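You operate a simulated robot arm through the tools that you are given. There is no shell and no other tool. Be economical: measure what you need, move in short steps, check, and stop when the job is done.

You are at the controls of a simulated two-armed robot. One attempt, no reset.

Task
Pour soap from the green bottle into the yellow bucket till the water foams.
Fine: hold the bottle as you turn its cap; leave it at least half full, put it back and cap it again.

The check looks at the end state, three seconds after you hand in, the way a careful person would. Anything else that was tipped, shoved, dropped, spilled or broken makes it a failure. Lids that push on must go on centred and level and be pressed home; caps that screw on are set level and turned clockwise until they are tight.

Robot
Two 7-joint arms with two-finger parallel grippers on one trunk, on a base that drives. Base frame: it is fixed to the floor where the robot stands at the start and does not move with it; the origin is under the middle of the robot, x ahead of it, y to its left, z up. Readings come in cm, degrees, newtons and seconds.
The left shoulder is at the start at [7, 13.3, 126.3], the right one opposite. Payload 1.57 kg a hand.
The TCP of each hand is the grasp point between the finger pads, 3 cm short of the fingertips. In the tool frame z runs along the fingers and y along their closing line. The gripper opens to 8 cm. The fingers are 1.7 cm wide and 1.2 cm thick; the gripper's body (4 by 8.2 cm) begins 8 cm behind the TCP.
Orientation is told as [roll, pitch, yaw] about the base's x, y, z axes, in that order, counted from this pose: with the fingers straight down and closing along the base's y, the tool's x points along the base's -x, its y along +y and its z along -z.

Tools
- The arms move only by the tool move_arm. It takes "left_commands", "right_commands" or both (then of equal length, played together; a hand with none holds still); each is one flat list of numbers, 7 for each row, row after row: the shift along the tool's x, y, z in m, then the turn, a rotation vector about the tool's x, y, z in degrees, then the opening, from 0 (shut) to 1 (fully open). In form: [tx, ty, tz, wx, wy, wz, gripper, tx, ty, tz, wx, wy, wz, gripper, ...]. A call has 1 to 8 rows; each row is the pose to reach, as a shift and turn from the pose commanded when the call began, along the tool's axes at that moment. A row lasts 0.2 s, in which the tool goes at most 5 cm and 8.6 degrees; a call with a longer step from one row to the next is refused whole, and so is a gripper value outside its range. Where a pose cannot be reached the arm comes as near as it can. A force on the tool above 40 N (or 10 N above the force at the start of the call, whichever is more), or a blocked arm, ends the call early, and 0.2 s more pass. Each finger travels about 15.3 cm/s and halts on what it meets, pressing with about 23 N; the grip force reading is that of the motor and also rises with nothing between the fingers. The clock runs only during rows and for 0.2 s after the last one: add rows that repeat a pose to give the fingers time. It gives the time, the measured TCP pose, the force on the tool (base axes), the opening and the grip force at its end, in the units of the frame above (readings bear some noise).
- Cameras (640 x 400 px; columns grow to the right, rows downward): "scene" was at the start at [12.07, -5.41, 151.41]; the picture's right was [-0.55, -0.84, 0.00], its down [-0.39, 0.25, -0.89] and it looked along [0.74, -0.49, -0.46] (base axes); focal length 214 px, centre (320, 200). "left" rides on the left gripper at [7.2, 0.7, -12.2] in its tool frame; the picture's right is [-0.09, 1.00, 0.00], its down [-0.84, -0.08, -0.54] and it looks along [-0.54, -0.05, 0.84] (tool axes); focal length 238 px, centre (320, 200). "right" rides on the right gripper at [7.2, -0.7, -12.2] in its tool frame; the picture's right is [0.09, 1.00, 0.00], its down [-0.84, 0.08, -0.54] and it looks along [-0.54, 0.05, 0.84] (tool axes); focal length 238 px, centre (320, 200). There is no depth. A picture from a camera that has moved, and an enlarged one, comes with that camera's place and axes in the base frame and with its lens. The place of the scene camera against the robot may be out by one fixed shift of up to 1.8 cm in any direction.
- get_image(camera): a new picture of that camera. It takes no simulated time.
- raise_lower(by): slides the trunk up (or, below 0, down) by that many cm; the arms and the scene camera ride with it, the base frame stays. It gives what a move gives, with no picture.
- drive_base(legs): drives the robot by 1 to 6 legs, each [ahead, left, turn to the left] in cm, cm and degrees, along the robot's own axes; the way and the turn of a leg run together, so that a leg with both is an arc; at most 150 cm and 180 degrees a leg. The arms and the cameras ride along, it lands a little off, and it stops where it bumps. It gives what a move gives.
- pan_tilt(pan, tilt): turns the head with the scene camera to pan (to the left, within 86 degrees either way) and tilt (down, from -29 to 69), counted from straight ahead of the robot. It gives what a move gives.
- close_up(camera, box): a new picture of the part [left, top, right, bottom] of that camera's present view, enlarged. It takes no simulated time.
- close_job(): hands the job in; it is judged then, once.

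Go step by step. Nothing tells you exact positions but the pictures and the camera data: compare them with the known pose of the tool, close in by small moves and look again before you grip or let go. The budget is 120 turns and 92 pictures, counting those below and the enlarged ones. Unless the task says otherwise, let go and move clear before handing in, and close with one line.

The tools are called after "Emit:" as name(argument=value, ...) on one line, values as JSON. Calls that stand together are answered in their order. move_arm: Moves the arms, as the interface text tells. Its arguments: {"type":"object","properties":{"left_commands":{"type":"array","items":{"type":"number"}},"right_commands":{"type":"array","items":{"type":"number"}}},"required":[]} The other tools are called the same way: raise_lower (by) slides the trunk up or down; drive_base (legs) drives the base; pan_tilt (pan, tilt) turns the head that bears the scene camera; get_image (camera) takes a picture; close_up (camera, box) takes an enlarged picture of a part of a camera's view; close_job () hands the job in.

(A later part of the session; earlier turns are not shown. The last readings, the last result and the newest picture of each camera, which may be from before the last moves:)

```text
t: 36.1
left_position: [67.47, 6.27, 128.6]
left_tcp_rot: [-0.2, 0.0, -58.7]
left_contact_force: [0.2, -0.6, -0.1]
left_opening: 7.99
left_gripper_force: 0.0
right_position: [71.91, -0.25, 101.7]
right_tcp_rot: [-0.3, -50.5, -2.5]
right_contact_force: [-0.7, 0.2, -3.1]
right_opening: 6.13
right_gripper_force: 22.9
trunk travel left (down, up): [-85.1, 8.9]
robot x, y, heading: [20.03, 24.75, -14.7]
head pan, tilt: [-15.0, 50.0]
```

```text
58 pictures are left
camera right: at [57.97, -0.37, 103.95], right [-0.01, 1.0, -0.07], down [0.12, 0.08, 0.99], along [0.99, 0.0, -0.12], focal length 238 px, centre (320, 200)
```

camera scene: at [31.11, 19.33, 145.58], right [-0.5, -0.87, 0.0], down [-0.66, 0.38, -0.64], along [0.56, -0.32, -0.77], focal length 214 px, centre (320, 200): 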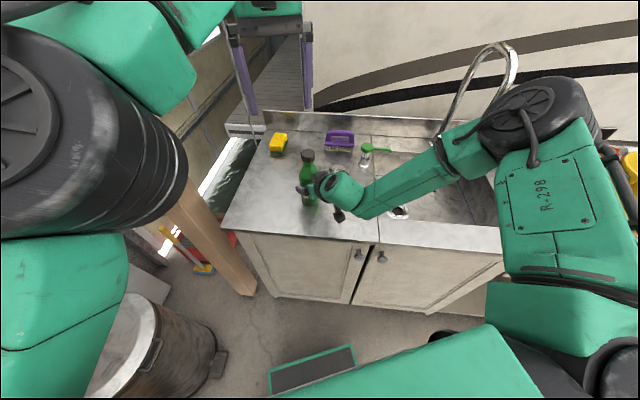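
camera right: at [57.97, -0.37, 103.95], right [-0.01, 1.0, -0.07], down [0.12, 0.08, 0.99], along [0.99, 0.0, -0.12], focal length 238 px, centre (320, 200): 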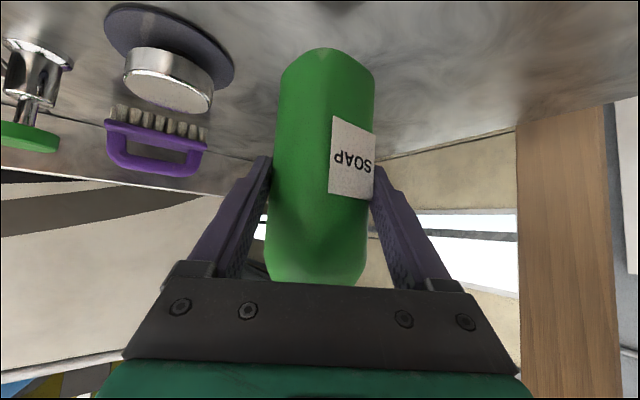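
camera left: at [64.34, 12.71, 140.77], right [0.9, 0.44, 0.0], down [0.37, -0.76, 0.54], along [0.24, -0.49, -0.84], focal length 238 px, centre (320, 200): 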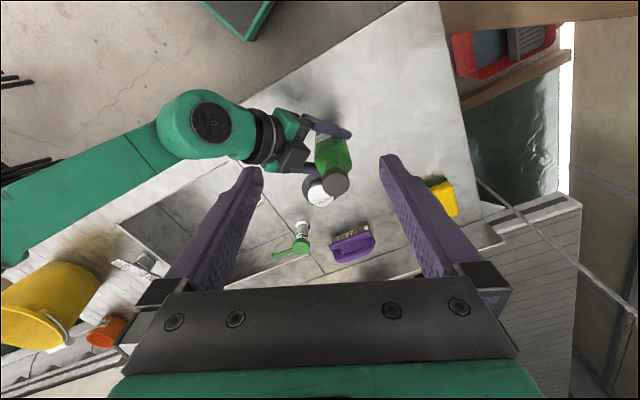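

The bottle lifted cleanly with no slip. I'll bring it back toward the robot so the left hand can reach the cap.

Emit:
move_arm(right_commands=[0.006, 0.007, -0.015, 0, 0, 0, 0.5, 0.012, 0.014, -0.03, 0, 0, 0, 0.5, 0.017, 0.02, -0.045, 0, 0, 0, 0.5, 0.023, 0.027, -0.06, 0, 0, 0, 0.5, 0.029, 0.034, -0.075, 0, 0, 0, 0.5, 0.035, 0.041, -0.091, 0, 0, 0, 0.5])

Emit:
get_image(camera="left")

```text
t: 37.5
left_position: [67.3, 6.31, 128.58]
left_tcp_rot: [0.0, 0.0, -58.7]
left_contact_force: [0.7, 0.1, -0.2]
left_opening: 7.97
left_gripper_force: 0.1
right_position: [62.87, 4.24, 104.93]
right_tcp_rot: [-0.3, -50.7, -2.5]
right_contact_force: [0.1, 0.2, -3.2]
right_opening: 6.13
right_gripper_force: 23.3
trunk travel left (down, up): [-85.1, 8.9]
robot x, y, heading: [20.27, 24.82, -15.0]
head pan, tilt: [-15.0, 50.0]
```

```text
57 pictures are left
camera left: at [64.25, 12.74, 140.8], right [0.9, 0.44, 0.0], down [0.37, -0.76, 0.54], along [0.24, -0.49, -0.84], focal length 238 px, centre (320, 200)
```

left: 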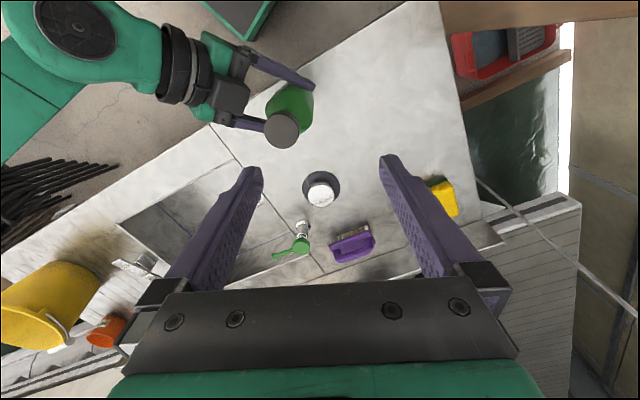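

The bottle is now held at about (63.8, 4.6) with the cap top at z≈116, in easy reach of the left hand. I'll centre the left hand above the cap and turn it 30° clockwise for a long unscrewing stroke.

Emit:
move_arm(left_commands=[0.001, -0.01, 0.01, 0, 0, 7.5, 0.75, 0.002, -0.02, 0.025, 0, 0, 15, 0.75, 0.003, -0.03, 0.045, 0, 0, 22.5, 0.75, 0.004, -0.039, 0.066, 0, 0, 30, 0.75, 0.004, -0.039, 0.066, 0, 0, 30, 0.75])

Emit:
get_image(camera="left")

Emit:
get_image(camera="right")

```text
t: 38.7
left_position: [63.81, 4.59, 121.96]
left_tcp_rot: [-0.1, -0.1, -88.8]
left_contact_force: [-0.1, -0.6, -0.8]
left_opening: 6.0
left_gripper_force: 0.0
right_position: [62.94, 4.21, 104.84]
right_tcp_rot: [-0.2, -50.6, -2.4]
right_contact_force: [0.4, 0.7, -3.0]
right_opening: 6.11
right_gripper_force: 23.1
trunk travel left (down, up): [-85.1, 8.9]
robot x, y, heading: [20.27, 24.95, -14.9]
head pan, tilt: [-15.0, 50.0]
```

```text
56 pictures are left
camera left: at [64.44, 11.74, 134.18], right [1.0, -0.07, 0.0], down [-0.06, -0.84, 0.54], along [-0.04, -0.54, -0.84], focal length 238 px, centre (320, 200)
```

left: 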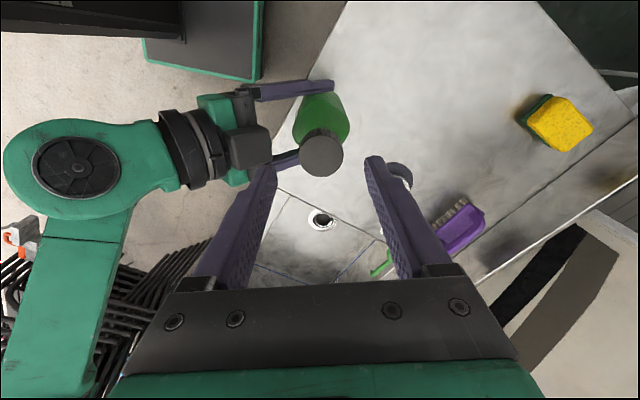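

```text
55 pictures are left
camera right: at [48.92, 4.21, 107.09], right [-0.01, 1.0, -0.07], down [0.12, 0.08, 0.99], along [0.99, 0.0, -0.12], focal length 238 px, centre (320, 200)
```

right: 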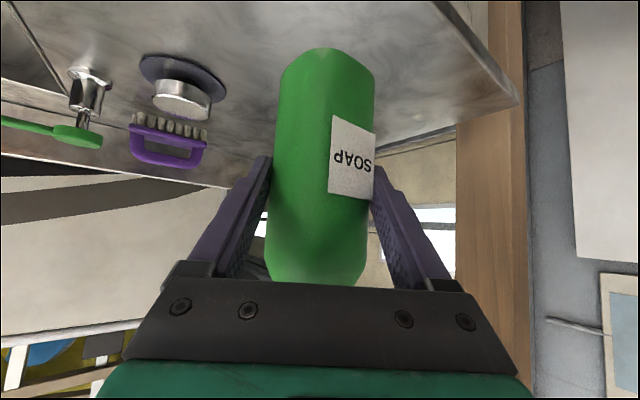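

The cap is centred at about (64.0, 4.4) and is about 3.6 cm wide. I'll descend around it and close the left gripper.

Emit:
move_arm(left_commands=[-0.001, 0.001, 0.02, 0, 0, 0, 0.75, -0.0015, 0.0015, 0.045, 0, 0, 0, 0.75, -0.0015, 0.0015, 0.063, 0, 0, 0, 0.75, -0.0015, 0.0015, 0.063, 0, 0, 0, 0.3, -0.0015, 0.0015, 0.063, 0, 0, 0, 0.3, -0.0015, 0.0015, 0.063, 0, 0, 0, 0.3])

Emit:
get_image(camera="left")

Emit:
get_image(camera="right")

```text
t: 40.1
left_position: [63.99, 4.31, 115.71]
left_tcp_rot: [-0.1, 0.0, -88.9]
left_contact_force: [-4.6, -1.2, 1.3]
left_opening: 3.6
left_gripper_force: 22.9
right_position: [63.1, 4.29, 104.7]
right_tcp_rot: [-0.3, -50.6, -2.5]
right_contact_force: [4.7, 0.6, -3.8]
right_opening: 6.11
right_gripper_force: 22.9
trunk travel left (down, up): [-85.1, 8.9]
robot x, y, heading: [20.43, 25.13, -14.9]
head pan, tilt: [-15.0, 50.0]
```

```text
54 pictures are left
camera left: at [64.6, 11.57, 127.89], right [1.0, -0.07, 0.0], down [-0.06, -0.84, 0.54], along [-0.04, -0.54, -0.84], focal length 238 px, centre (320, 200)
```

left: 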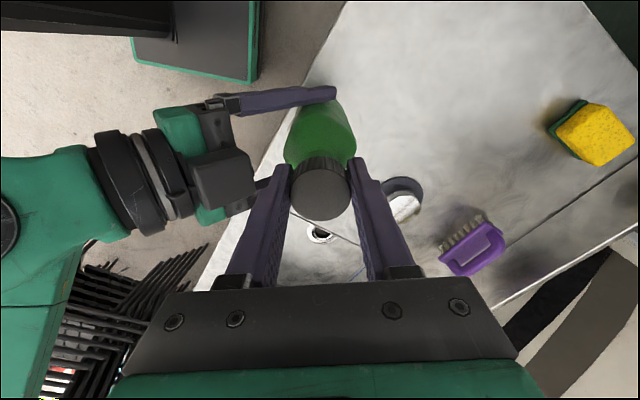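

```text
53 pictures are left
camera right: at [48.94, 4.2, 107.09], right [-0.01, 1.0, -0.07], down [0.12, 0.08, 0.99], along [0.99, 0.0, -0.12], focal length 238 px, centre (320, 200)
```

right: 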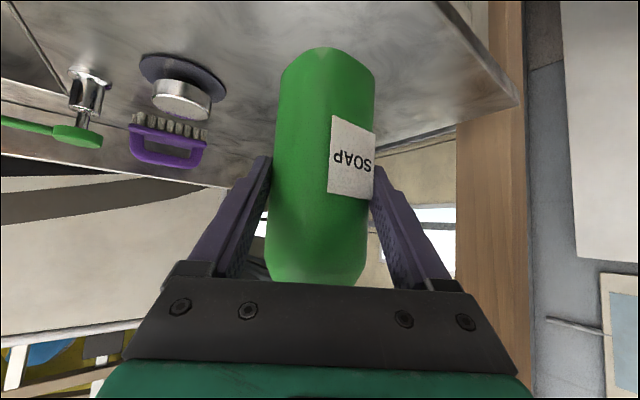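

Both hands grip well. I'll turn the cap counter-clockwise 68° and continue if the force stays low.

Emit:
move_arm(left_commands=[0, 0, 0, 0, 0, -8.5, 0.3, 0, 0, 0, 0, 0, -17, 0.3, 0, 0, 0, 0, 0, -25.5, 0.3, 0, 0, -0.0002, 0, 0, -34, 0.3, 0, 0, -0.0003, 0, 0, -42.5, 0.3, 0, 0, -0.0004, 0, 0, -51, 0.3, 0, 0, -0.0005, 0, 0, -59.5, 0.3, 0, 0, -0.0006, 0, 0, -68, 0.3])

Emit:
get_image(camera="right")

Emit:
get_image(camera="left")

```text
t: 41.9
left_position: [63.85, 4.46, 115.65]
left_tcp_rot: [-0.2, -0.1, -20.8]
left_contact_force: [-6.9, -8.0, 0.7]
left_opening: 3.59
left_gripper_force: 22.8
right_position: [63.03, 4.35, 104.97]
right_tcp_rot: [-0.2, -50.7, -2.3]
right_contact_force: [6.0, 7.9, -3.9]
right_opening: 6.11
right_gripper_force: 23.3
trunk travel left (down, up): [-85.1, 8.9]
robot x, y, heading: [20.36, 24.9, -14.8]
head pan, tilt: [-15.0, 50.0]
```

```text
52 pictures are left
camera right: at [48.93, 4.22, 107.09], right [-0.01, 1.0, -0.07], down [0.12, 0.08, 0.99], along [0.99, 0.0, -0.12], focal length 238 px, centre (320, 200)
```

right: 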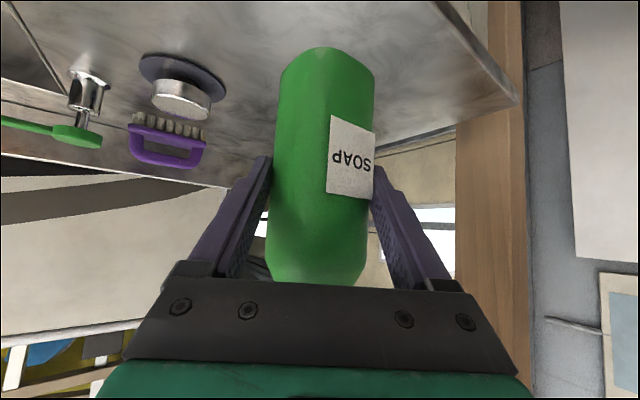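

```text
51 pictures are left
camera left: at [57.55, 7.53, 127.96], right [0.44, 0.9, 0.0], down [0.76, -0.37, 0.54], along [0.49, -0.24, -0.84], focal length 238 px, centre (320, 200)
```

left: 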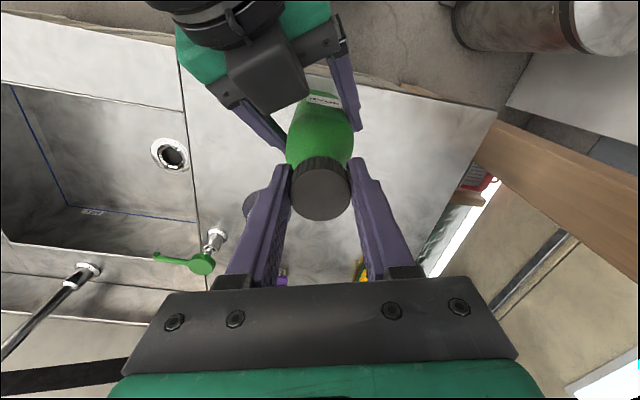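

The cap turns and the bottle stays put. I'll continue the counter-clockwise turn.

Emit:
move_arm(left_commands=[0.0005, -0.001, 0, 0, 0, -8.5, 0.3, 0.0006, -0.0013, -0.0001, 0, 0, -17, 0.3, 0.0006, -0.0013, -0.0002, 0, 0, -25.5, 0.3, 0.0006, -0.0013, -0.0003, 0, 0, -34, 0.3, 0.0006, -0.0013, -0.0004, 0, 0, -42.5, 0.3, 0.0006, -0.0013, -0.0005, 0, 0, -51, 0.3, 0.0006, -0.0013, -0.0006, 0, 0, -59.5, 0.3, 0.0006, -0.0013, -0.0007, 0, 0, -68, 0.3])

Emit:
get_image(camera="right")

```text
t: 43.7
left_position: [63.87, 4.38, 115.75]
left_tcp_rot: [-0.1, 0.1, 47.5]
left_contact_force: [5.1, -11.6, -0.4]
left_opening: 3.61
left_gripper_force: 22.8
right_position: [62.99, 4.35, 104.76]
right_tcp_rot: [-0.3, -50.5, -2.4]
right_contact_force: [-5.2, 11.0, -2.8]
right_opening: 6.12
right_gripper_force: 23.3
trunk travel left (down, up): [-85.1, 8.9]
robot x, y, heading: [19.85, 24.9, -15.1]
head pan, tilt: [-15.0, 50.0]
```

```text
50 pictures are left
camera right: at [48.91, 4.23, 107.08], right [-0.01, 1.0, -0.07], down [0.12, 0.08, 0.99], along [0.99, 0.0, -0.12], focal length 238 px, centre (320, 200)
```

right: 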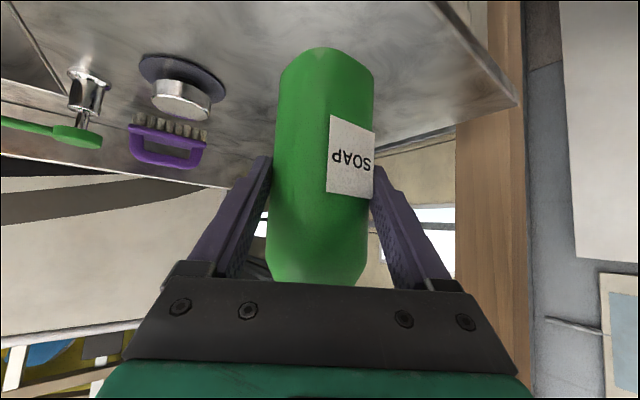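

I've turned it about 136°, with a sideways load building from an off-centre grip. I'll re-grip in place to relieve it, then keep turning.

Emit:
move_arm(left_commands=[0, 0, 0, 0, 0, 0, 0.6, 0, 0, 0, 0, 0, 0, 0.6, 0.0, -0.001, 0, 0, 0, 0, 0.3, 0, -0.001, 0, 0, 0, 0, 0.3, 0, -0.001, 0, 0, 0, 0, 0.3])

Emit:
move_arm(left_commands=[0, 0, 0, 0, 0, -8.5, 0.3, 0, 0, -0.0001, 0, 0, -17, 0.3, 0, 0, -0.0002, 0, 0, -25.5, 0.3, 0, 0, -0.0003, 0, 0, -34, 0.3, 0, 0, -0.0004, 0, 0, -42.5, 0.3, 0, 0, -0.0005, 0, 0, -51, 0.3, 0, 0, -0.0006, 0, 0, -59.5, 0.3, 0, 0, -0.0007, 0, 0, -68, 0.3])

Emit:
get_image(camera="left")

```text
t: 44.9
left_position: [63.83, 4.42, 115.81]
left_tcp_rot: [0.0, 0.0, 47.3]
left_contact_force: [5.1, -0.2, -0.9]
left_opening: 3.55
left_gripper_force: 22.7
right_position: [62.96, 4.37, 104.86]
right_tcp_rot: [-0.3, -50.6, -2.4]
right_contact_force: [-4.9, 0.8, -2.1]
right_opening: 6.07
right_gripper_force: 22.7
trunk travel left (down, up): [-85.1, 8.9]
robot x, y, heading: [20.12, 25.2, -15.0]
head pan, tilt: [-15.0, 50.0]
```

```text
t: 46.7
left_position: [71.05, 6.76, 113.13]
left_tcp_rot: [0.3, 0.5, 114.9]
left_contact_force: [0.1, -10.9, 7.4]
left_opening: 4.61
left_gripper_force: 12.2
left hand out of reach, approached as far as the arm can: row 5, 6, 7, 8
right_position: [63.02, 4.59, 104.77]
right_tcp_rot: [-0.3, -50.3, -1.9]
right_contact_force: [0.6, 11.7, -10.3]
right_opening: 5.72
right_gripper_force: 22.6
trunk travel left (down, up): [-85.1, 8.9]
robot x, y, heading: [20.19, 24.9, -15.0]
head pan, tilt: [-15.0, 50.0]
```

```text
49 pictures are left
camera left: at [73.56, -0.05, 125.27], right [-0.94, -0.34, 0.0], down [-0.28, 0.8, 0.54], along [-0.18, 0.5, -0.84], focal length 238 px, centre (320, 200)
```

left: 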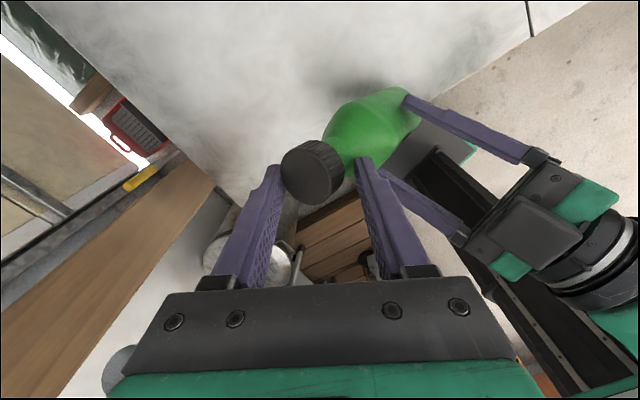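

The left wrist reached its limit and pulled the bottle forward in the right grip. I'll open the left hand right away, lift it clear, and look.

Emit:
move_arm(left_commands=[0, 0, 0, 0, 0, 0, 0.9, 0, 0, 0, 0, 0, 0, 0.9, 0, 0, 0, 0, 0, 0, 0.9, 0, 0, -0.03, 0, 0, 0, 0.9, 0, 0, -0.07, 0, 0, 0, 0.9])

Emit:
get_image(camera="right")

Emit:
get_image(camera="left")

Emit:
get_image(camera="scene")

```text
t: 47.9
left_position: [71.25, 7.05, 120.1]
left_tcp_rot: [0.2, 0.1, 115.0]
left_contact_force: [-0.5, 0.1, -0.8]
left_opening: 7.2
left_gripper_force: 0.1
left hand out of reach, approached as far as the arm can: row 4, 5
right_position: [62.81, 4.31, 104.9]
right_tcp_rot: [-0.4, -50.6, -2.5]
right_contact_force: [0.4, -0.6, -3.0]
right_opening: 5.17
right_gripper_force: 23.3
trunk travel left (down, up): [-85.1, 8.9]
robot x, y, heading: [19.81, 25.03, -15.1]
head pan, tilt: [-15.0, 50.0]
```

```text
48 pictures are left
camera right: at [48.84, 4.24, 107.11], right [-0.01, 1.0, -0.08], down [0.12, 0.08, 0.99], along [0.99, 0.0, -0.12], focal length 238 px, centre (320, 200)
```

right: 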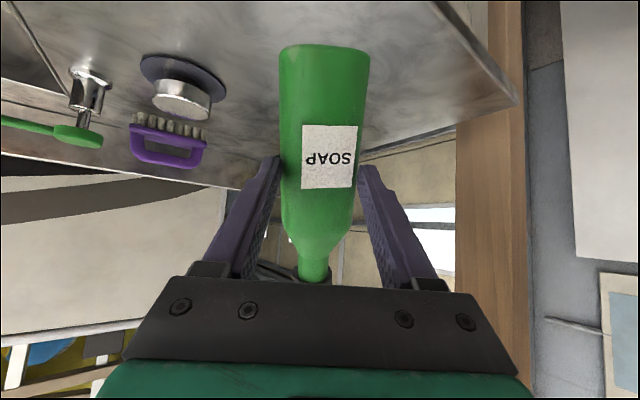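

```text
47 pictures are left
camera left: at [73.72, 0.23, 132.29], right [-0.94, -0.34, 0.0], down [-0.28, 0.79, 0.54], along [-0.18, 0.51, -0.84], focal length 238 px, centre (320, 200)
```

left: 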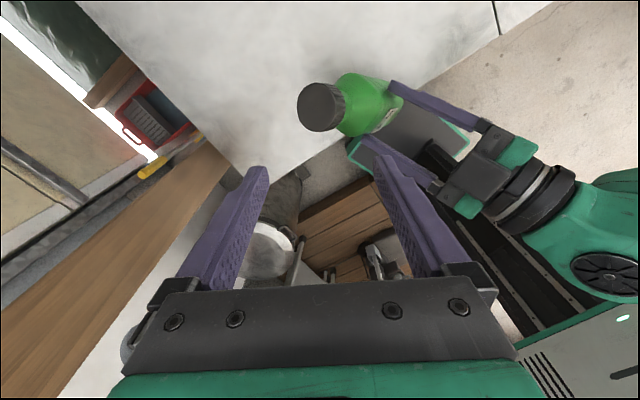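

```text
46 pictures are left
camera scene: at [31.05, 19.47, 149.58], right [-0.5, -0.87, 0.0], down [-0.66, 0.38, -0.64], along [0.56, -0.32, -0.77], focal length 214 px, centre (320, 200)
```

scene: 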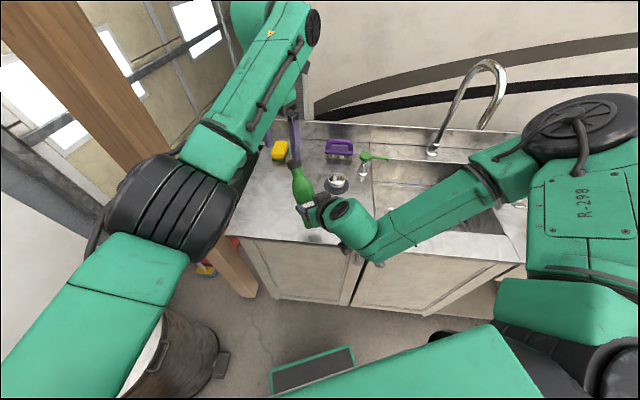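

The bottle has pivoted about 48° forward in the right grip and settled onto its flat sides, now 5.2 cm wide. The cap is still on and nothing spilled. I'll unwind the left wrist above it first, then use the left hand to swing the bottle upright.

Emit:
move_arm(left_commands=[0.002, 0.004, -0.01, 0, 0, 8.5, 0.9, 0.005, 0.008, -0.03, 0, 0, 17, 0.9, 0.007, 0.012, -0.05, 0, 0, 25.5, 0.9, 0.01, 0.016, -0.05, 0, 0, 34, 0.9, 0.012, 0.02, -0.05, 0, 0, 42.5, 0.9, 0.014, 0.024, -0.05, 0, 0, 51, 0.9, 0.017, 0.028, -0.05, 0, 0, 59.5, 0.9, 0.019, 0.031, -0.05, 0, 0, 68, 0.9])

Emit:
move_arm(left_commands=[0, 0, 0, 0, 0, 8, 0.75, 0, 0, 0, 0, 0, 16, 0.75, 0, 0, 0, 0, 0, 24, 0.75, 0, 0, 0, 0, 0, 32, 0.75, 0, 0, 0, 0, 0, 40, 0.75, 0, 0, 0, 0, 0, 48, 0.75, 0, 0, 0, 0, 0, 48, 0.75])

Emit:
get_image(camera="left")

```text
t: 49.7
left_position: [68.61, 5.27, 124.66]
left_tcp_rot: [-0.1, 0.1, 52.7]
left_contact_force: [-0.3, 0.3, 0.0]
left_opening: 7.21
left_gripper_force: 0.0
left hand out of reach, approached as far as the arm can: row 2, 3, 4, 5, 6, 7, 8
right_position: [62.98, 4.19, 104.88]
right_tcp_rot: [-0.3, -50.5, -2.5]
right_contact_force: [0.1, 0.5, -4.1]
right_opening: 5.15
right_gripper_force: 22.7
trunk travel left (down, up): [-85.1, 8.9]
robot x, y, heading: [20.43, 24.86, -14.9]
head pan, tilt: [-15.0, 50.0]
```

```text
t: 51.3
left_position: [68.59, 5.2, 124.57]
left_tcp_rot: [-0.3, 0.1, 4.8]
left_contact_force: [-0.7, 0.5, -0.1]
left_opening: 6.0
left_gripper_force: 0.1
right_position: [63.18, 4.29, 104.88]
right_tcp_rot: [-0.3, -50.5, -2.5]
right_contact_force: [-1.0, 0.7, -3.4]
right_opening: 5.13
right_gripper_force: 23.6
trunk travel left (down, up): [-85.1, 8.9]
robot x, y, heading: [19.82, 25.14, -14.9]
head pan, tilt: [-15.0, 50.0]
```

```text
45 pictures are left
camera left: at [61.4, 5.27, 136.83], right [0.01, 1.0, 0.0], down [0.84, -0.01, 0.54], along [0.54, -0.01, -0.84], focal length 238 px, centre (320, 200)
```

left: 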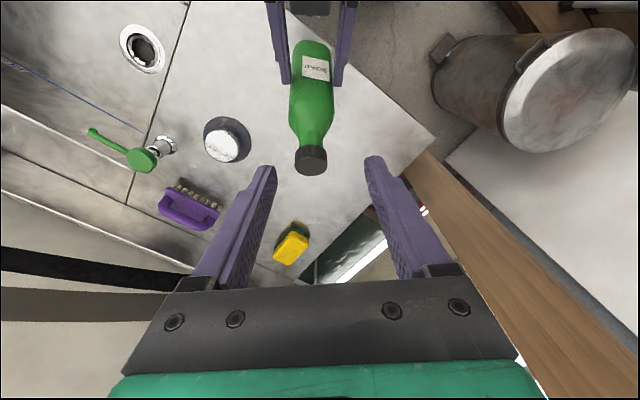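

The bottle is tilted about 45° with the cap near (71.2, 4.1, 111.6). I'll grip the cap from above with the left fingers closing sideways, then swing it back along an arc about the right hand's grip.

Emit:
move_arm(left_commands=[-0.01, -0.006, 0.035, 0, 0, 0, 0.75, -0.02, -0.013, 0.075, 0, 0, 0, 0.75, -0.025, -0.013, 0.105, 0, 0, 0, 0.75, -0.025, -0.013, 0.13, 0, 0, 0, 0.75])

Emit:
get_image(camera="left")

```text
t: 52.3
left_position: [71.32, 4.07, 111.59]
left_tcp_rot: [-0.3, 0.0, 4.9]
left_contact_force: [-0.5, -0.4, 0.1]
left_opening: 6.01
left_gripper_force: 0.0
right_position: [62.98, 4.28, 104.71]
right_tcp_rot: [-0.4, -50.4, -2.5]
right_contact_force: [0.3, -0.1, -3.9]
right_opening: 5.15
right_gripper_force: 22.4
trunk travel left (down, up): [-85.1, 8.9]
robot x, y, heading: [20.44, 24.99, -14.9]
head pan, tilt: [-15.0, 50.0]
```

```text
44 pictures are left
camera left: at [64.1, 4.06, 123.74], right [0.01, 1.0, 0.0], down [0.84, 0.0, 0.54], along [0.54, -0.01, -0.84], focal length 238 px, centre (320, 200)
```

left: 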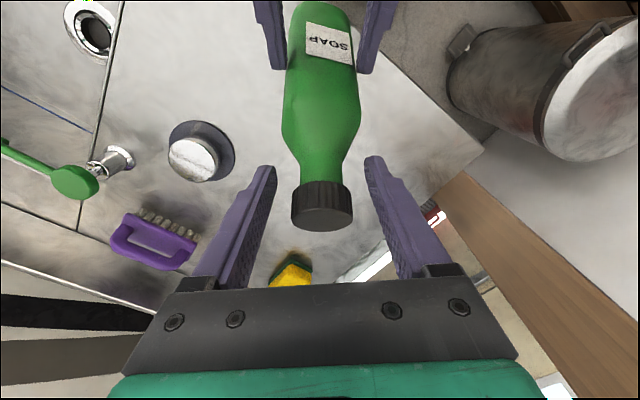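

The cap is between the pads. I'll close the left hand, then swing the bottle upright along the arc.

Emit:
move_arm(left_commands=[0, 0, 0, 0, 0, 0, 0.3, 0, 0, 0, 0, 0, 0, 0.3, 0, 0, 0, 0, 0, 0, 0.3])

Emit:
move_arm(left_commands=[0.0067, 0.0006, -0.0062, 0, 0, 0, 0.3, 0.0138, 0.0012, -0.0117, 0, 0, 0, 0.3, 0.0214, 0.0018, -0.0165, 0, 0, 0, 0.3, 0.0294, 0.0025, -0.0208, 0, 0, 0, 0.3, 0.0377, 0.0032, -0.0242, 0, 0, 0, 0.3, 0.0464, 0.0039, -0.027, 0, 0, 0, 0.3, 0.0552, 0.0046, -0.0289, 0, 0, 0, 0.3])

Emit:
get_image(camera="right")

Emit:
get_image(camera="left")

```text
t: 53.1
left_position: [71.19, 4.16, 111.7]
left_tcp_rot: [-0.2, -0.1, 4.9]
left_contact_force: [1.0, 1.6, -0.6]
left_opening: 3.56
left_gripper_force: 23.0
right_position: [63.06, 4.18, 104.89]
right_tcp_rot: [-0.3, -50.6, -2.5]
right_contact_force: [-1.2, -1.1, -2.1]
right_opening: 5.13
right_gripper_force: 23.1
trunk travel left (down, up): [-85.1, 8.9]
robot x, y, heading: [20.04, 24.81, -15.3]
head pan, tilt: [-15.0, 50.0]
```

```text
t: 54.7
left_position: [65.65, 4.25, 114.69]
left_tcp_rot: [-0.2, -0.1, 4.9]
left_contact_force: [-0.1, 0.2, 0.7]
left_opening: 2.39
left_gripper_force: 0.0
right_position: [62.98, 4.22, 104.78]
right_tcp_rot: [-0.3, -50.6, -2.5]
right_contact_force: [-0.3, -0.2, -2.6]
right_opening: 5.12
right_gripper_force: 22.8
trunk travel left (down, up): [-85.1, 8.9]
robot x, y, heading: [20.38, 24.98, -15.1]
head pan, tilt: [-15.0, 50.0]
```

```text
43 pictures are left
camera right: at [48.92, 4.23, 107.09], right [-0.01, 1.0, -0.07], down [0.12, 0.08, 0.99], along [0.99, 0.0, -0.12], focal length 238 px, centre (320, 200)
```

right: 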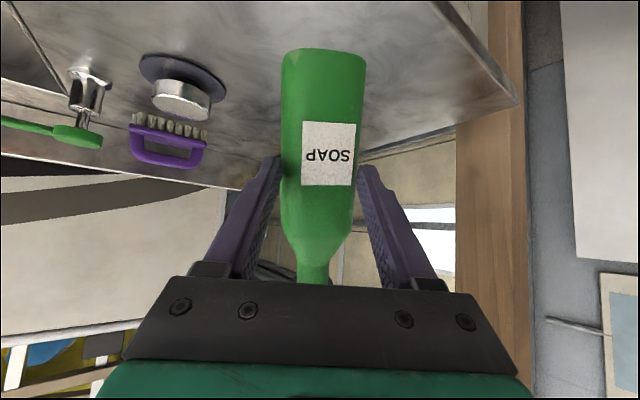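

```text
42 pictures are left
camera left: at [58.48, 4.15, 126.8], right [0.01, 1.0, 0.0], down [0.84, 0.0, 0.54], along [0.54, -0.01, -0.84], focal length 238 px, centre (320, 200)
```

left: 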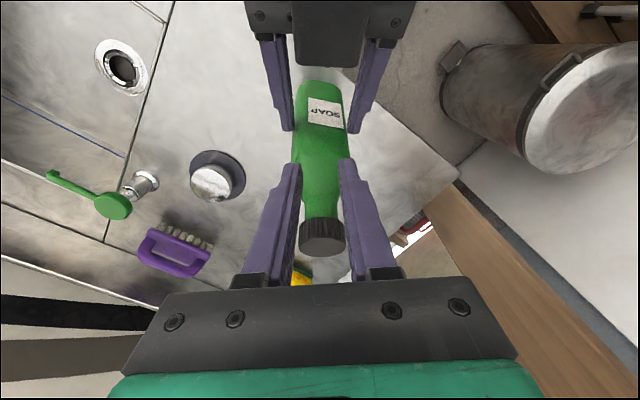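

The left pads slipped off the tilted cap. Instead I'll push the neck back with the closed left fingers from the far side. First the left hand goes up, and the right hand comes back 6 cm so the left can reach beyond the bottle.

Emit:
move_arm(left_commands=[0, 0, -0.0, 0, 0, 0, 0.5, 0, 0, -0.03, 0, 0, 0, 0.5, 0, 0, -0.06, 0, 0, 0, 0.3, 0, 0, -0.06, 0, 0, 0, 0, -0.03, 0, -0.06, 0, 0, 0, 0, -0.06, 0, -0.06, 0, 0, 0, 0], right_commands=[0, 0, 0, 0, 0, 0, 0.5, 0, 0, 0, 0, 0, 0, 0.5, 0, 0, 0, 0, 0, 0, 0.5, 0.012, -0.001, -0.015, 0, 0, 0, 0.5, 0.025, -0.002, -0.03, 0, 0, 0, 0.5, 0.038, -0.0024, -0.046, 0, 0, 0, 0.5])

Emit:
get_image(camera="left")

```text
t: 56.1
left_position: [69.55, 4.4, 120.52]
left_tcp_rot: [-0.2, -0.1, 4.7]
left_contact_force: [0.0, -0.5, -0.7]
left_opening: 0.0
left_gripper_force: 21.2
left hand out of reach, approached as far as the arm can: row 6
right_position: [59.07, 4.08, 104.74]
right_tcp_rot: [-0.3, -50.7, -2.6]
right_contact_force: [-0.7, 0.0, -1.9]
right_opening: 5.09
right_gripper_force: 23.2
right hand out of reach, approached as far as the arm can: row 6
trunk travel left (down, up): [-85.1, 8.9]
robot x, y, heading: [20.52, 24.97, -14.9]
head pan, tilt: [-15.0, 50.0]
```

```text
41 pictures are left
camera left: at [62.37, 4.48, 132.75], right [0.01, 1.0, 0.0], down [0.84, 0.0, 0.55], along [0.55, -0.01, -0.84], focal length 238 px, centre (320, 200)
```

left: 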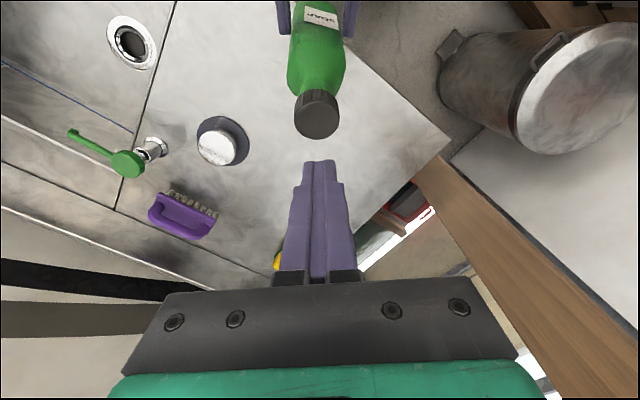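

The closed fingers are just beyond the cap. I'll descend in front of it and check before pushing.

Emit:
move_arm(left_commands=[-0.01, -0.002, 0.025, 0, 0, 0, 0, -0.018, -0.003, 0.055, 0, 0, 0, 0, -0.018, -0.003, 0.08, 0, 0, 0, 0, -0.018, -0.003, 0.1, 0, 0, 0, 0])

Emit:
get_image(camera="left")

```text
t: 57.1
left_position: [71.59, 4.32, 110.45]
left_tcp_rot: [-0.2, -0.1, 5.0]
left_contact_force: [0.1, -0.2, -0.6]
left_opening: 0.0
left_gripper_force: 21.3
left hand out of reach, approached as far as the arm can: row 2
right_position: [59.08, 4.32, 104.79]
right_tcp_rot: [-0.3, -50.5, -2.5]
right_contact_force: [0.7, -0.1, -2.9]
right_opening: 5.09
right_gripper_force: 23.3
trunk travel left (down, up): [-85.1, 8.9]
robot x, y, heading: [19.88, 25.07, -15.2]
head pan, tilt: [-15.0, 50.0]
```

```text
40 pictures are left
camera left: at [64.37, 4.33, 122.7], right [0.01, 1.0, 0.0], down [0.84, 0.0, 0.54], along [0.54, -0.01, -0.84], focal length 238 px, centre (320, 200)
```

left: 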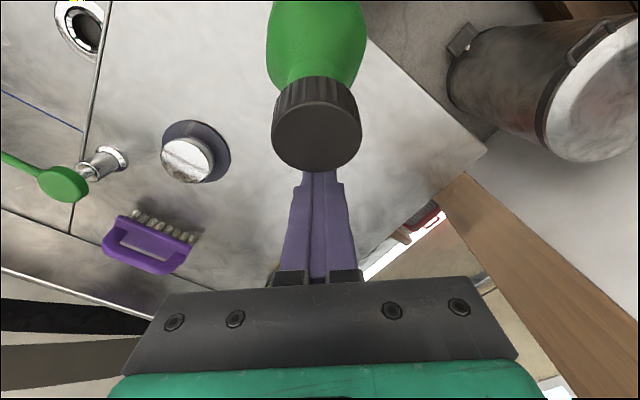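

The fingers are behind the cap and aligned. I'll push it back gently toward upright.

Emit:
move_arm(left_commands=[0.011, 0.001, 0, 0, 0, 0, 0, 0.022, 0.002, 0, 0, 0, 0, 0, 0.033, 0.003, 0, 0, 0, 0, 0, 0.043, 0.0037, 0, 0, 0, 0, 0, 0.053, 0.0046, 0, 0, 0, 0, 0, 0.063, 0.0055, 0, 0, 0, 0, 0, 0.073, 0.0064, 0, 0, 0, 0, 0, 0.083, 0.0072, 0, 0, 0, 0, 0])

Emit:
get_image(camera="left")

Emit:
get_image(camera="right")

```text
t: 58.9
left_position: [63.02, 4.26, 110.48]
left_tcp_rot: [-0.1, -0.1, 5.0]
left_contact_force: [2.1, 1.6, 0.0]
left_opening: 0.02
left_gripper_force: 21.5
right_position: [59.04, 4.19, 104.79]
right_tcp_rot: [-0.3, -50.6, -2.4]
right_contact_force: [-1.9, -2.0, -0.5]
right_opening: 4.16
right_gripper_force: 0.6
trunk travel left (down, up): [-85.1, 8.9]
robot x, y, heading: [20.04, 24.85, -15.2]
head pan, tilt: [-15.0, 50.0]
```

```text
39 pictures are left
camera left: at [55.89, 4.39, 122.73], right [0.01, 1.0, 0.0], down [0.84, 0.0, 0.54], along [0.54, 0.0, -0.84], focal length 238 px, centre (320, 200)
```

left: 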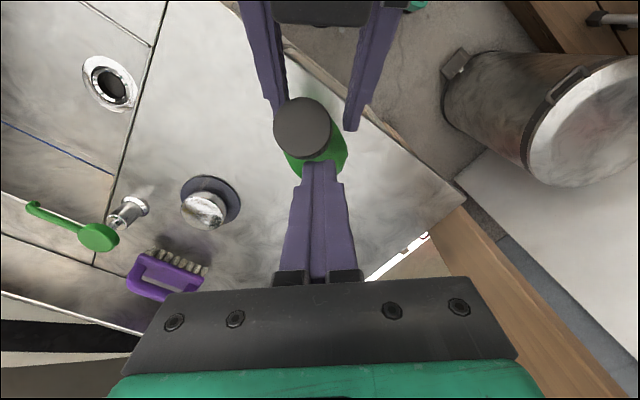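

```text
38 pictures are left
camera right: at [44.9, 4.19, 107.04], right [-0.01, 1.0, -0.07], down [0.12, 0.08, 0.99], along [0.99, 0.0, -0.12], focal length 238 px, centre (320, 200)
```

right: 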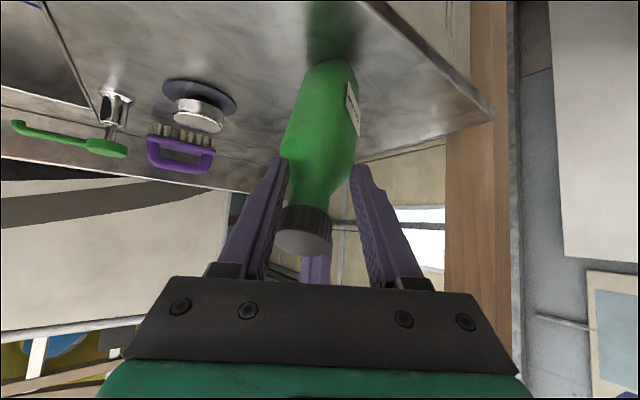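

I made an error: the right gripper was commanded to stop at 4 cm, so the bottle slipped down. It now leans with its base on the counter and its neck between the right fingers. I'll close the right hand fully to secure the neck.

Emit:
move_arm(right_commands=[0, 0, 0, 0, 0, 0, 0.2, 0, 0, 0, 0, 0, 0, 0.2, 0, 0, 0, 0, 0, 0, 0.0, 0, 0, 0, 0, 0, 0, 0.0])

Emit:
get_image(camera="right")

Emit:
get_image(camera="scene")

```text
t: 59.9
left_position: [63.24, 4.41, 110.56]
left_tcp_rot: [-0.3, -0.2, 4.9]
left_contact_force: [9.9, -1.3, 10.3]
left_opening: 0.01
left_gripper_force: 21.8
right_position: [59.02, 4.3, 104.7]
right_tcp_rot: [-0.2, -50.4, -2.5]
right_contact_force: [-8.9, 2.2, -12.4]
right_opening: 0.02
right_gripper_force: 21.4
trunk travel left (down, up): [-85.1, 8.9]
robot x, y, heading: [20.27, 25.03, -15.1]
head pan, tilt: [-15.0, 50.0]
```

```text
37 pictures are left
camera right: at [44.91, 4.2, 106.98], right [-0.01, 1.0, -0.07], down [0.12, 0.07, 0.99], along [0.99, 0.0, -0.12], focal length 238 px, centre (320, 200)
```

right: 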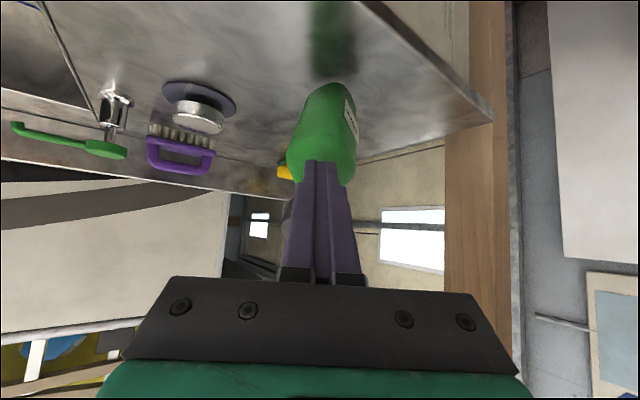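

```text
36 pictures are left
camera scene: at [31.19, 19.42, 149.57], right [-0.5, -0.87, 0.0], down [-0.66, 0.38, -0.64], along [0.56, -0.32, -0.77], focal length 214 px, centre (320, 200)
```

scene: 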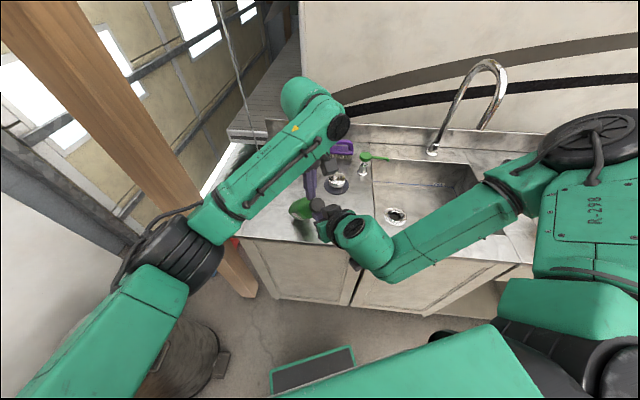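

The right fingers closed on nothing, and the bottle seems wedged between the two hands. I'll look from the left camera before moving anything.

Emit:
get_image(camera="left")

Emit:
close_up(camera="scene", box=[260, 160, 380, 260])

```text
35 pictures are left
camera left: at [55.98, 4.36, 122.75], right [0.01, 1.0, 0.0], down [0.84, 0.0, 0.55], along [0.55, -0.01, -0.84], focal length 238 px, centre (320, 200)
```

left: 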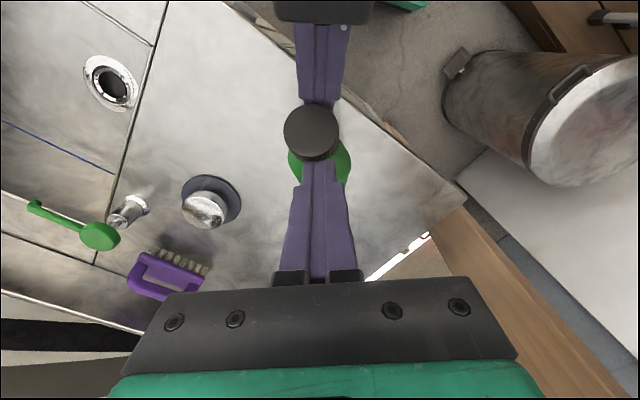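

```text
4.00 times, centred on (320, 210) of scene
camera zoom: at [31.19, 19.42, 149.57], right [-0.5, -0.87, 0.0], down [-0.66, 0.38, -0.64], along [0.56, -0.32, -0.77], focal length 858 px, centre (320, 160)
```

zoom: 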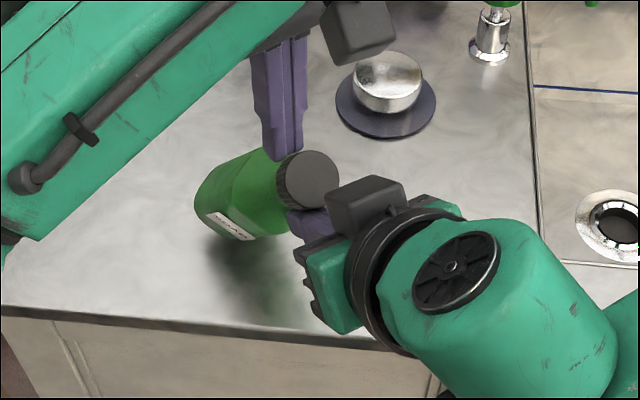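

The bottle leans back about 27°, its neck pinched between the left fingers in front and the right fingers behind, with the base about 2–3 cm above the counter. I'll lower the trunk to set the base edge down, then move both hands forward together to stand it up.

Emit:
raise_lower(by=-1.5)

Emit:
get_image(camera="right")

```text
t: 60.5
left_position: [62.92, 4.31, 109.14]
left_tcp_rot: [-0.3, -0.2, 4.9]
left_contact_force: [7.6, -1.5, 18.6]
left_opening: 0.0
left_gripper_force: 21.4
right_position: [58.92, 4.19, 103.2]
right_tcp_rot: [-0.3, -50.5, -2.4]
right_contact_force: [-10.4, 1.4, -14.4]
right_opening: 0.01
right_gripper_force: 21.0
trunk travel left (down, up): [-83.6, 10.4]
robot x, y, heading: [20.0, 25.11, -14.9]
head pan, tilt: [-15.0, 50.0]
```

```text
33 pictures are left
camera right: at [44.85, 4.21, 105.55], right [-0.01, 1.0, -0.07], down [0.12, 0.08, 0.99], along [0.99, 0.0, -0.12], focal length 238 px, centre (320, 200)
```

right: 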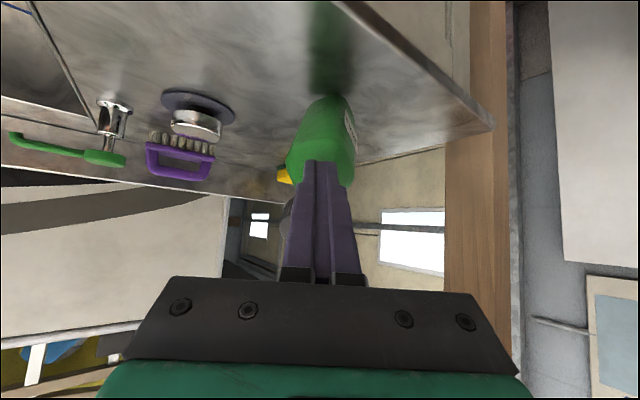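

The base has touched down. Now I'll move both hands forward together and slightly up, so the bottle pivots upright on its base.

Emit:
move_arm(right_commands=[-0.0079, 0.0004, 0.0065, 0, 0, 0, 0, -0.0158, 0.0008, 0.013, 0, 0, 0, 0, -0.0237, 0.0012, 0.0195, 0, 0, 0, 0, -0.0316, 0.0016, 0.026, 0, 0, 0, 0], left_commands=[-0.01, -0.0008, -0.002, 0, 0, 0, 0, -0.02, -0.0017, -0.004, 0, 0, 0, 0, -0.03, -0.0026, -0.006, 0, 0, 0, 0, -0.04, -0.0034, -0.008, 0, 0, 0, 0])

Emit:
get_image(camera="right")

Emit:
get_image(camera="left")

```text
t: 61.5
left_position: [67.35, 4.24, 109.74]
left_tcp_rot: [-0.2, -0.1, 5.0]
left_contact_force: [15.8, -0.2, 9.0]
left_opening: 0.02
left_gripper_force: 21.3
right_position: [63.09, 4.3, 104.01]
right_tcp_rot: [-0.2, -50.5, -2.5]
right_contact_force: [-15.2, 0.6, -12.4]
right_opening: 0.01
right_gripper_force: 21.3
trunk travel left (down, up): [-83.6, 10.4]
robot x, y, heading: [20.44, 24.87, -15.0]
head pan, tilt: [-15.0, 50.0]
```

```text
32 pictures are left
camera right: at [49.05, 4.14, 106.3], right [-0.01, 1.0, -0.07], down [0.12, 0.07, 0.99], along [0.99, 0.0, -0.12], focal length 238 px, centre (320, 200)
```

right: 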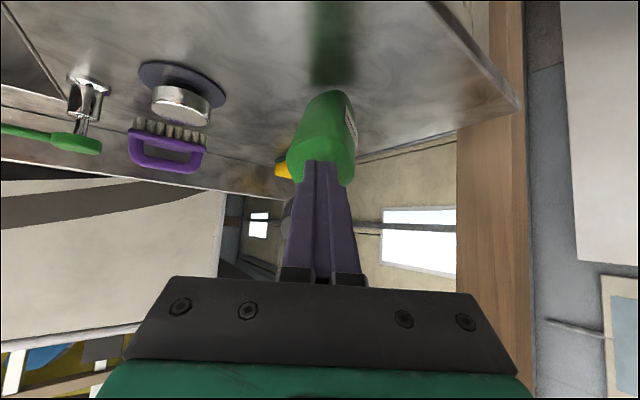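

```text
31 pictures are left
camera left: at [60.11, 4.36, 121.95], right [0.01, 1.0, 0.0], down [0.84, 0.0, 0.54], along [0.54, -0.01, -0.84], focal length 238 px, centre (320, 200)
```

left: 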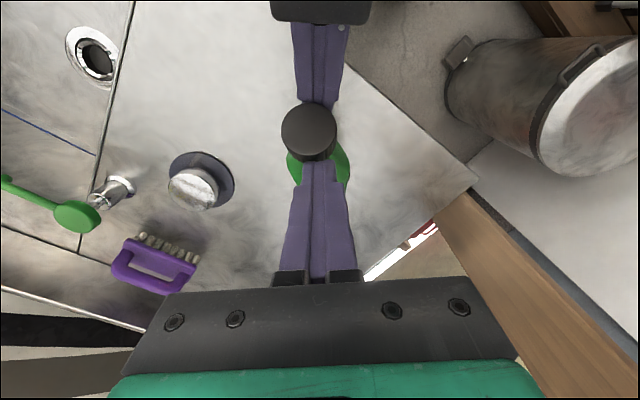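

The two hands are actually pinching the bottle firmly, and the base is just above the counter. I'll open the right fingers slightly to cradle the neck and lower until the base touches, so the left hand can let go and take the cap from above.

Emit:
move_arm(right_commands=[0, 0, 0, 0, 0, 0, 0.1, 0, 0, 0, 0, 0, 0, 0.19, 0, 0, 0, 0, 0, 0, 0.19])

Emit:
raise_lower(by=-1.0)

Emit:
close_up(camera="scene", box=[240, 150, 400, 250])

```text
t: 62.3
left_position: [67.11, 4.24, 109.85]
left_tcp_rot: [-0.2, -0.1, 4.9]
left_contact_force: [9.0, 1.7, 7.7]
left_opening: 0.0
left_gripper_force: 21.0
right_position: [63.03, 4.09, 104.09]
right_tcp_rot: [-0.3, -50.6, -2.5]
right_contact_force: [-7.9, -2.4, -9.7]
right_opening: 1.74
right_gripper_force: 1.4
trunk travel left (down, up): [-83.6, 10.4]
robot x, y, heading: [20.03, 24.97, -15.1]
head pan, tilt: [-15.0, 50.0]
```

```text
t: 62.9
left_position: [67.08, 4.24, 108.83]
left_tcp_rot: [-0.2, -0.1, 4.8]
left_contact_force: [4.0, 1.0, 10.3]
left_opening: 0.02
left_gripper_force: 21.1
right_position: [62.99, 4.23, 103.18]
right_tcp_rot: [-0.3, -50.6, -2.5]
right_contact_force: [-5.8, -1.5, -6.4]
right_opening: 1.67
right_gripper_force: 1.0
trunk travel left (down, up): [-82.6, 11.4]
robot x, y, heading: [20.26, 25.0, -14.9]
head pan, tilt: [-15.0, 50.0]
```

```text
4.00 times, centred on (320, 200) of scene
camera zoom: at [31.05, 19.42, 147.08], right [-0.5, -0.87, 0.0], down [-0.66, 0.38, -0.64], along [0.56, -0.32, -0.77], focal length 858 px, centre (320, 200)
```

zoom: 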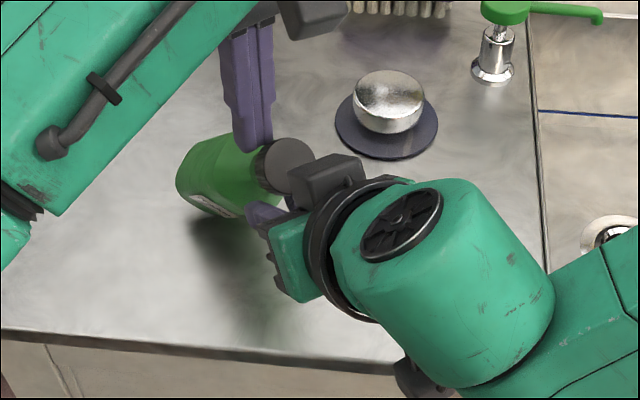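

The base is on the counter. I'll back the left fingers off forward by a small amount and see whether the bottle stays leaning on the right-hand cradle.

Emit:
move_arm(left_commands=[-0.003, 0, 0, 0, 0, 0, 0, -0.006, -0.0005, 0, 0, 0, 0, 0, -0.009, -0.0007, 0, 0, 0, 0, 0, -0.012, -0.001, 0, 0, 0, 0, 0, -0.012, -0.001, 0, 0, 0, 0, 0])

Emit:
get_image(camera="left")

Emit:
get_image(camera="right")

```text
t: 64.1
left_position: [68.44, 4.31, 108.85]
left_tcp_rot: [-0.2, -0.1, 5.0]
left_contact_force: [0.5, 0.0, 0.8]
left_opening: 0.0
left_gripper_force: 21.1
right_position: [63.03, 4.05, 103.21]
right_tcp_rot: [-0.3, -50.6, -2.4]
right_contact_force: [-0.5, -0.5, -0.5]
right_opening: 1.54
right_gripper_force: 0.3
trunk travel left (down, up): [-82.6, 11.4]
robot x, y, heading: [19.95, 25.21, -15.0]
head pan, tilt: [-15.0, 50.0]
```

```text
29 pictures are left
camera left: at [61.14, 4.36, 121.01], right [0.01, 1.0, 0.0], down [0.84, 0.0, 0.54], along [0.54, -0.01, -0.84], focal length 238 px, centre (320, 200)
```

left: 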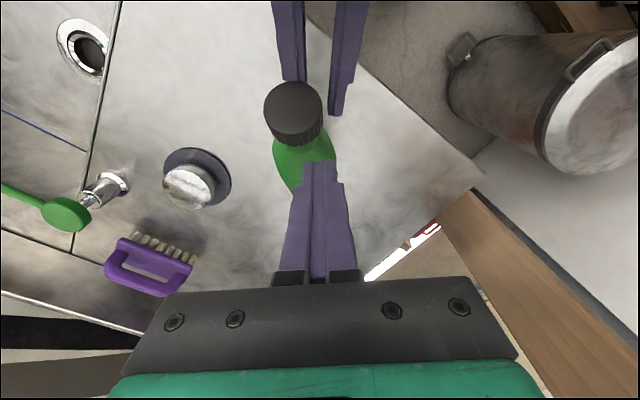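

```text
28 pictures are left
camera right: at [48.96, 4.16, 105.36], right [-0.01, 1.0, -0.07], down [0.12, 0.08, 0.99], along [0.99, 0.0, -0.12], focal length 238 px, centre (320, 200)
```

right: 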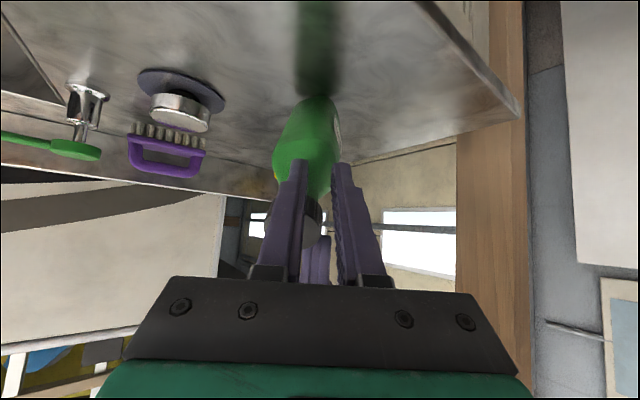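

The bottle leans quietly on the right fingers with almost no force. I'll raise the left hand, open it, and line up above the cap at about (64.2, 2.7).

Emit:
move_arm(left_commands=[0, 0, -0.035, 0, 0, 0, 0, 0, 0, -0.06, 0, 0, 0, 0.4, 0.02, -0.006, -0.06, 0, 0, 0, 0.8, 0.043, -0.0123, -0.06, 0, 0, 0, 0.8, 0.043, -0.0123, -0.06, 0, 0, 0, 0.8])

Emit:
get_image(camera="left")

```text
t: 65.3
left_position: [64.09, 2.87, 114.79]
left_tcp_rot: [-0.3, -0.1, 4.9]
left_contact_force: [-0.4, 0.0, -0.1]
left_opening: 6.42
left_gripper_force: 0.2
right_position: [63.19, 4.24, 103.19]
right_tcp_rot: [-0.3, -50.6, -2.4]
right_contact_force: [0.1, -0.9, -0.7]
right_opening: 1.52
right_gripper_force: 0.1
trunk travel left (down, up): [-82.6, 11.4]
robot x, y, heading: [20.18, 25.17, -14.7]
head pan, tilt: [-15.0, 50.0]
```

```text
27 pictures are left
camera left: at [56.95, 2.82, 126.96], right [0.01, 1.0, 0.0], down [0.84, 0.0, 0.54], along [0.54, -0.01, -0.84], focal length 238 px, centre (320, 200)
```

left: 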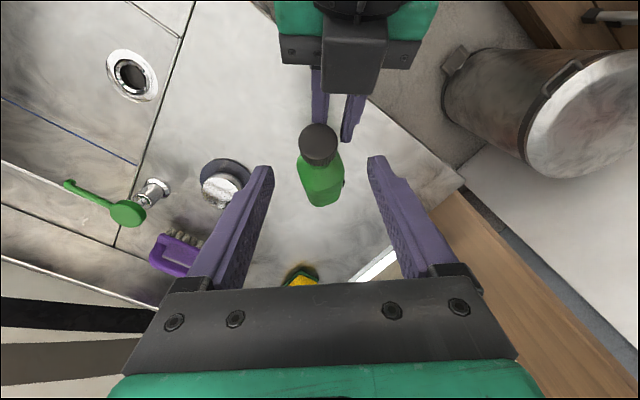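

The cap's position is confirmed at about (63.9, 2.6). I'll descend and close the left hand fully on the cap.

Emit:
move_arm(left_commands=[-0.002, -0.001, 0.035, 0, 0, 0, 0.8, -0.004, -0.002, 0.06, 0, 0, 0, 0.8, -0.004, -0.002, 0.073, 0, 0, 0, 0.8, -0.004, -0.002, 0.073, 0, 0, 0, 0.4, -0.004, -0.002, 0.073, 0, 0, 0, 0, -0.004, -0.002, 0.073, 0, 0, 0, 0, -0.004, -0.002, 0.073, 0, 0, 0, 0])

Emit:
get_image(camera="left")

```text
t: 66.9
left_position: [64.56, 2.52, 107.42]
left_tcp_rot: [-0.2, 0.0, 5.0]
left_contact_force: [0.1, 0.4, 0.4]
left_opening: 3.46
left_gripper_force: 23.0
right_position: [63.11, 4.21, 103.05]
right_tcp_rot: [-0.3, -50.6, -2.5]
right_contact_force: [-1.2, -0.8, -0.4]
right_opening: 1.57
right_gripper_force: 0.6
trunk travel left (down, up): [-82.6, 11.4]
robot x, y, heading: [20.1, 25.33, -15.0]
head pan, tilt: [-15.0, 50.0]
```

```text
26 pictures are left
camera left: at [57.37, 2.51, 119.67], right [0.01, 1.0, 0.0], down [0.84, 0.0, 0.54], along [0.54, -0.01, -0.84], focal length 238 px, centre (320, 200)
```

left: 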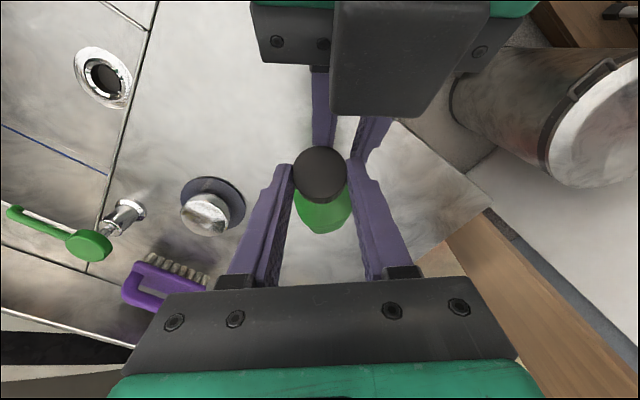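

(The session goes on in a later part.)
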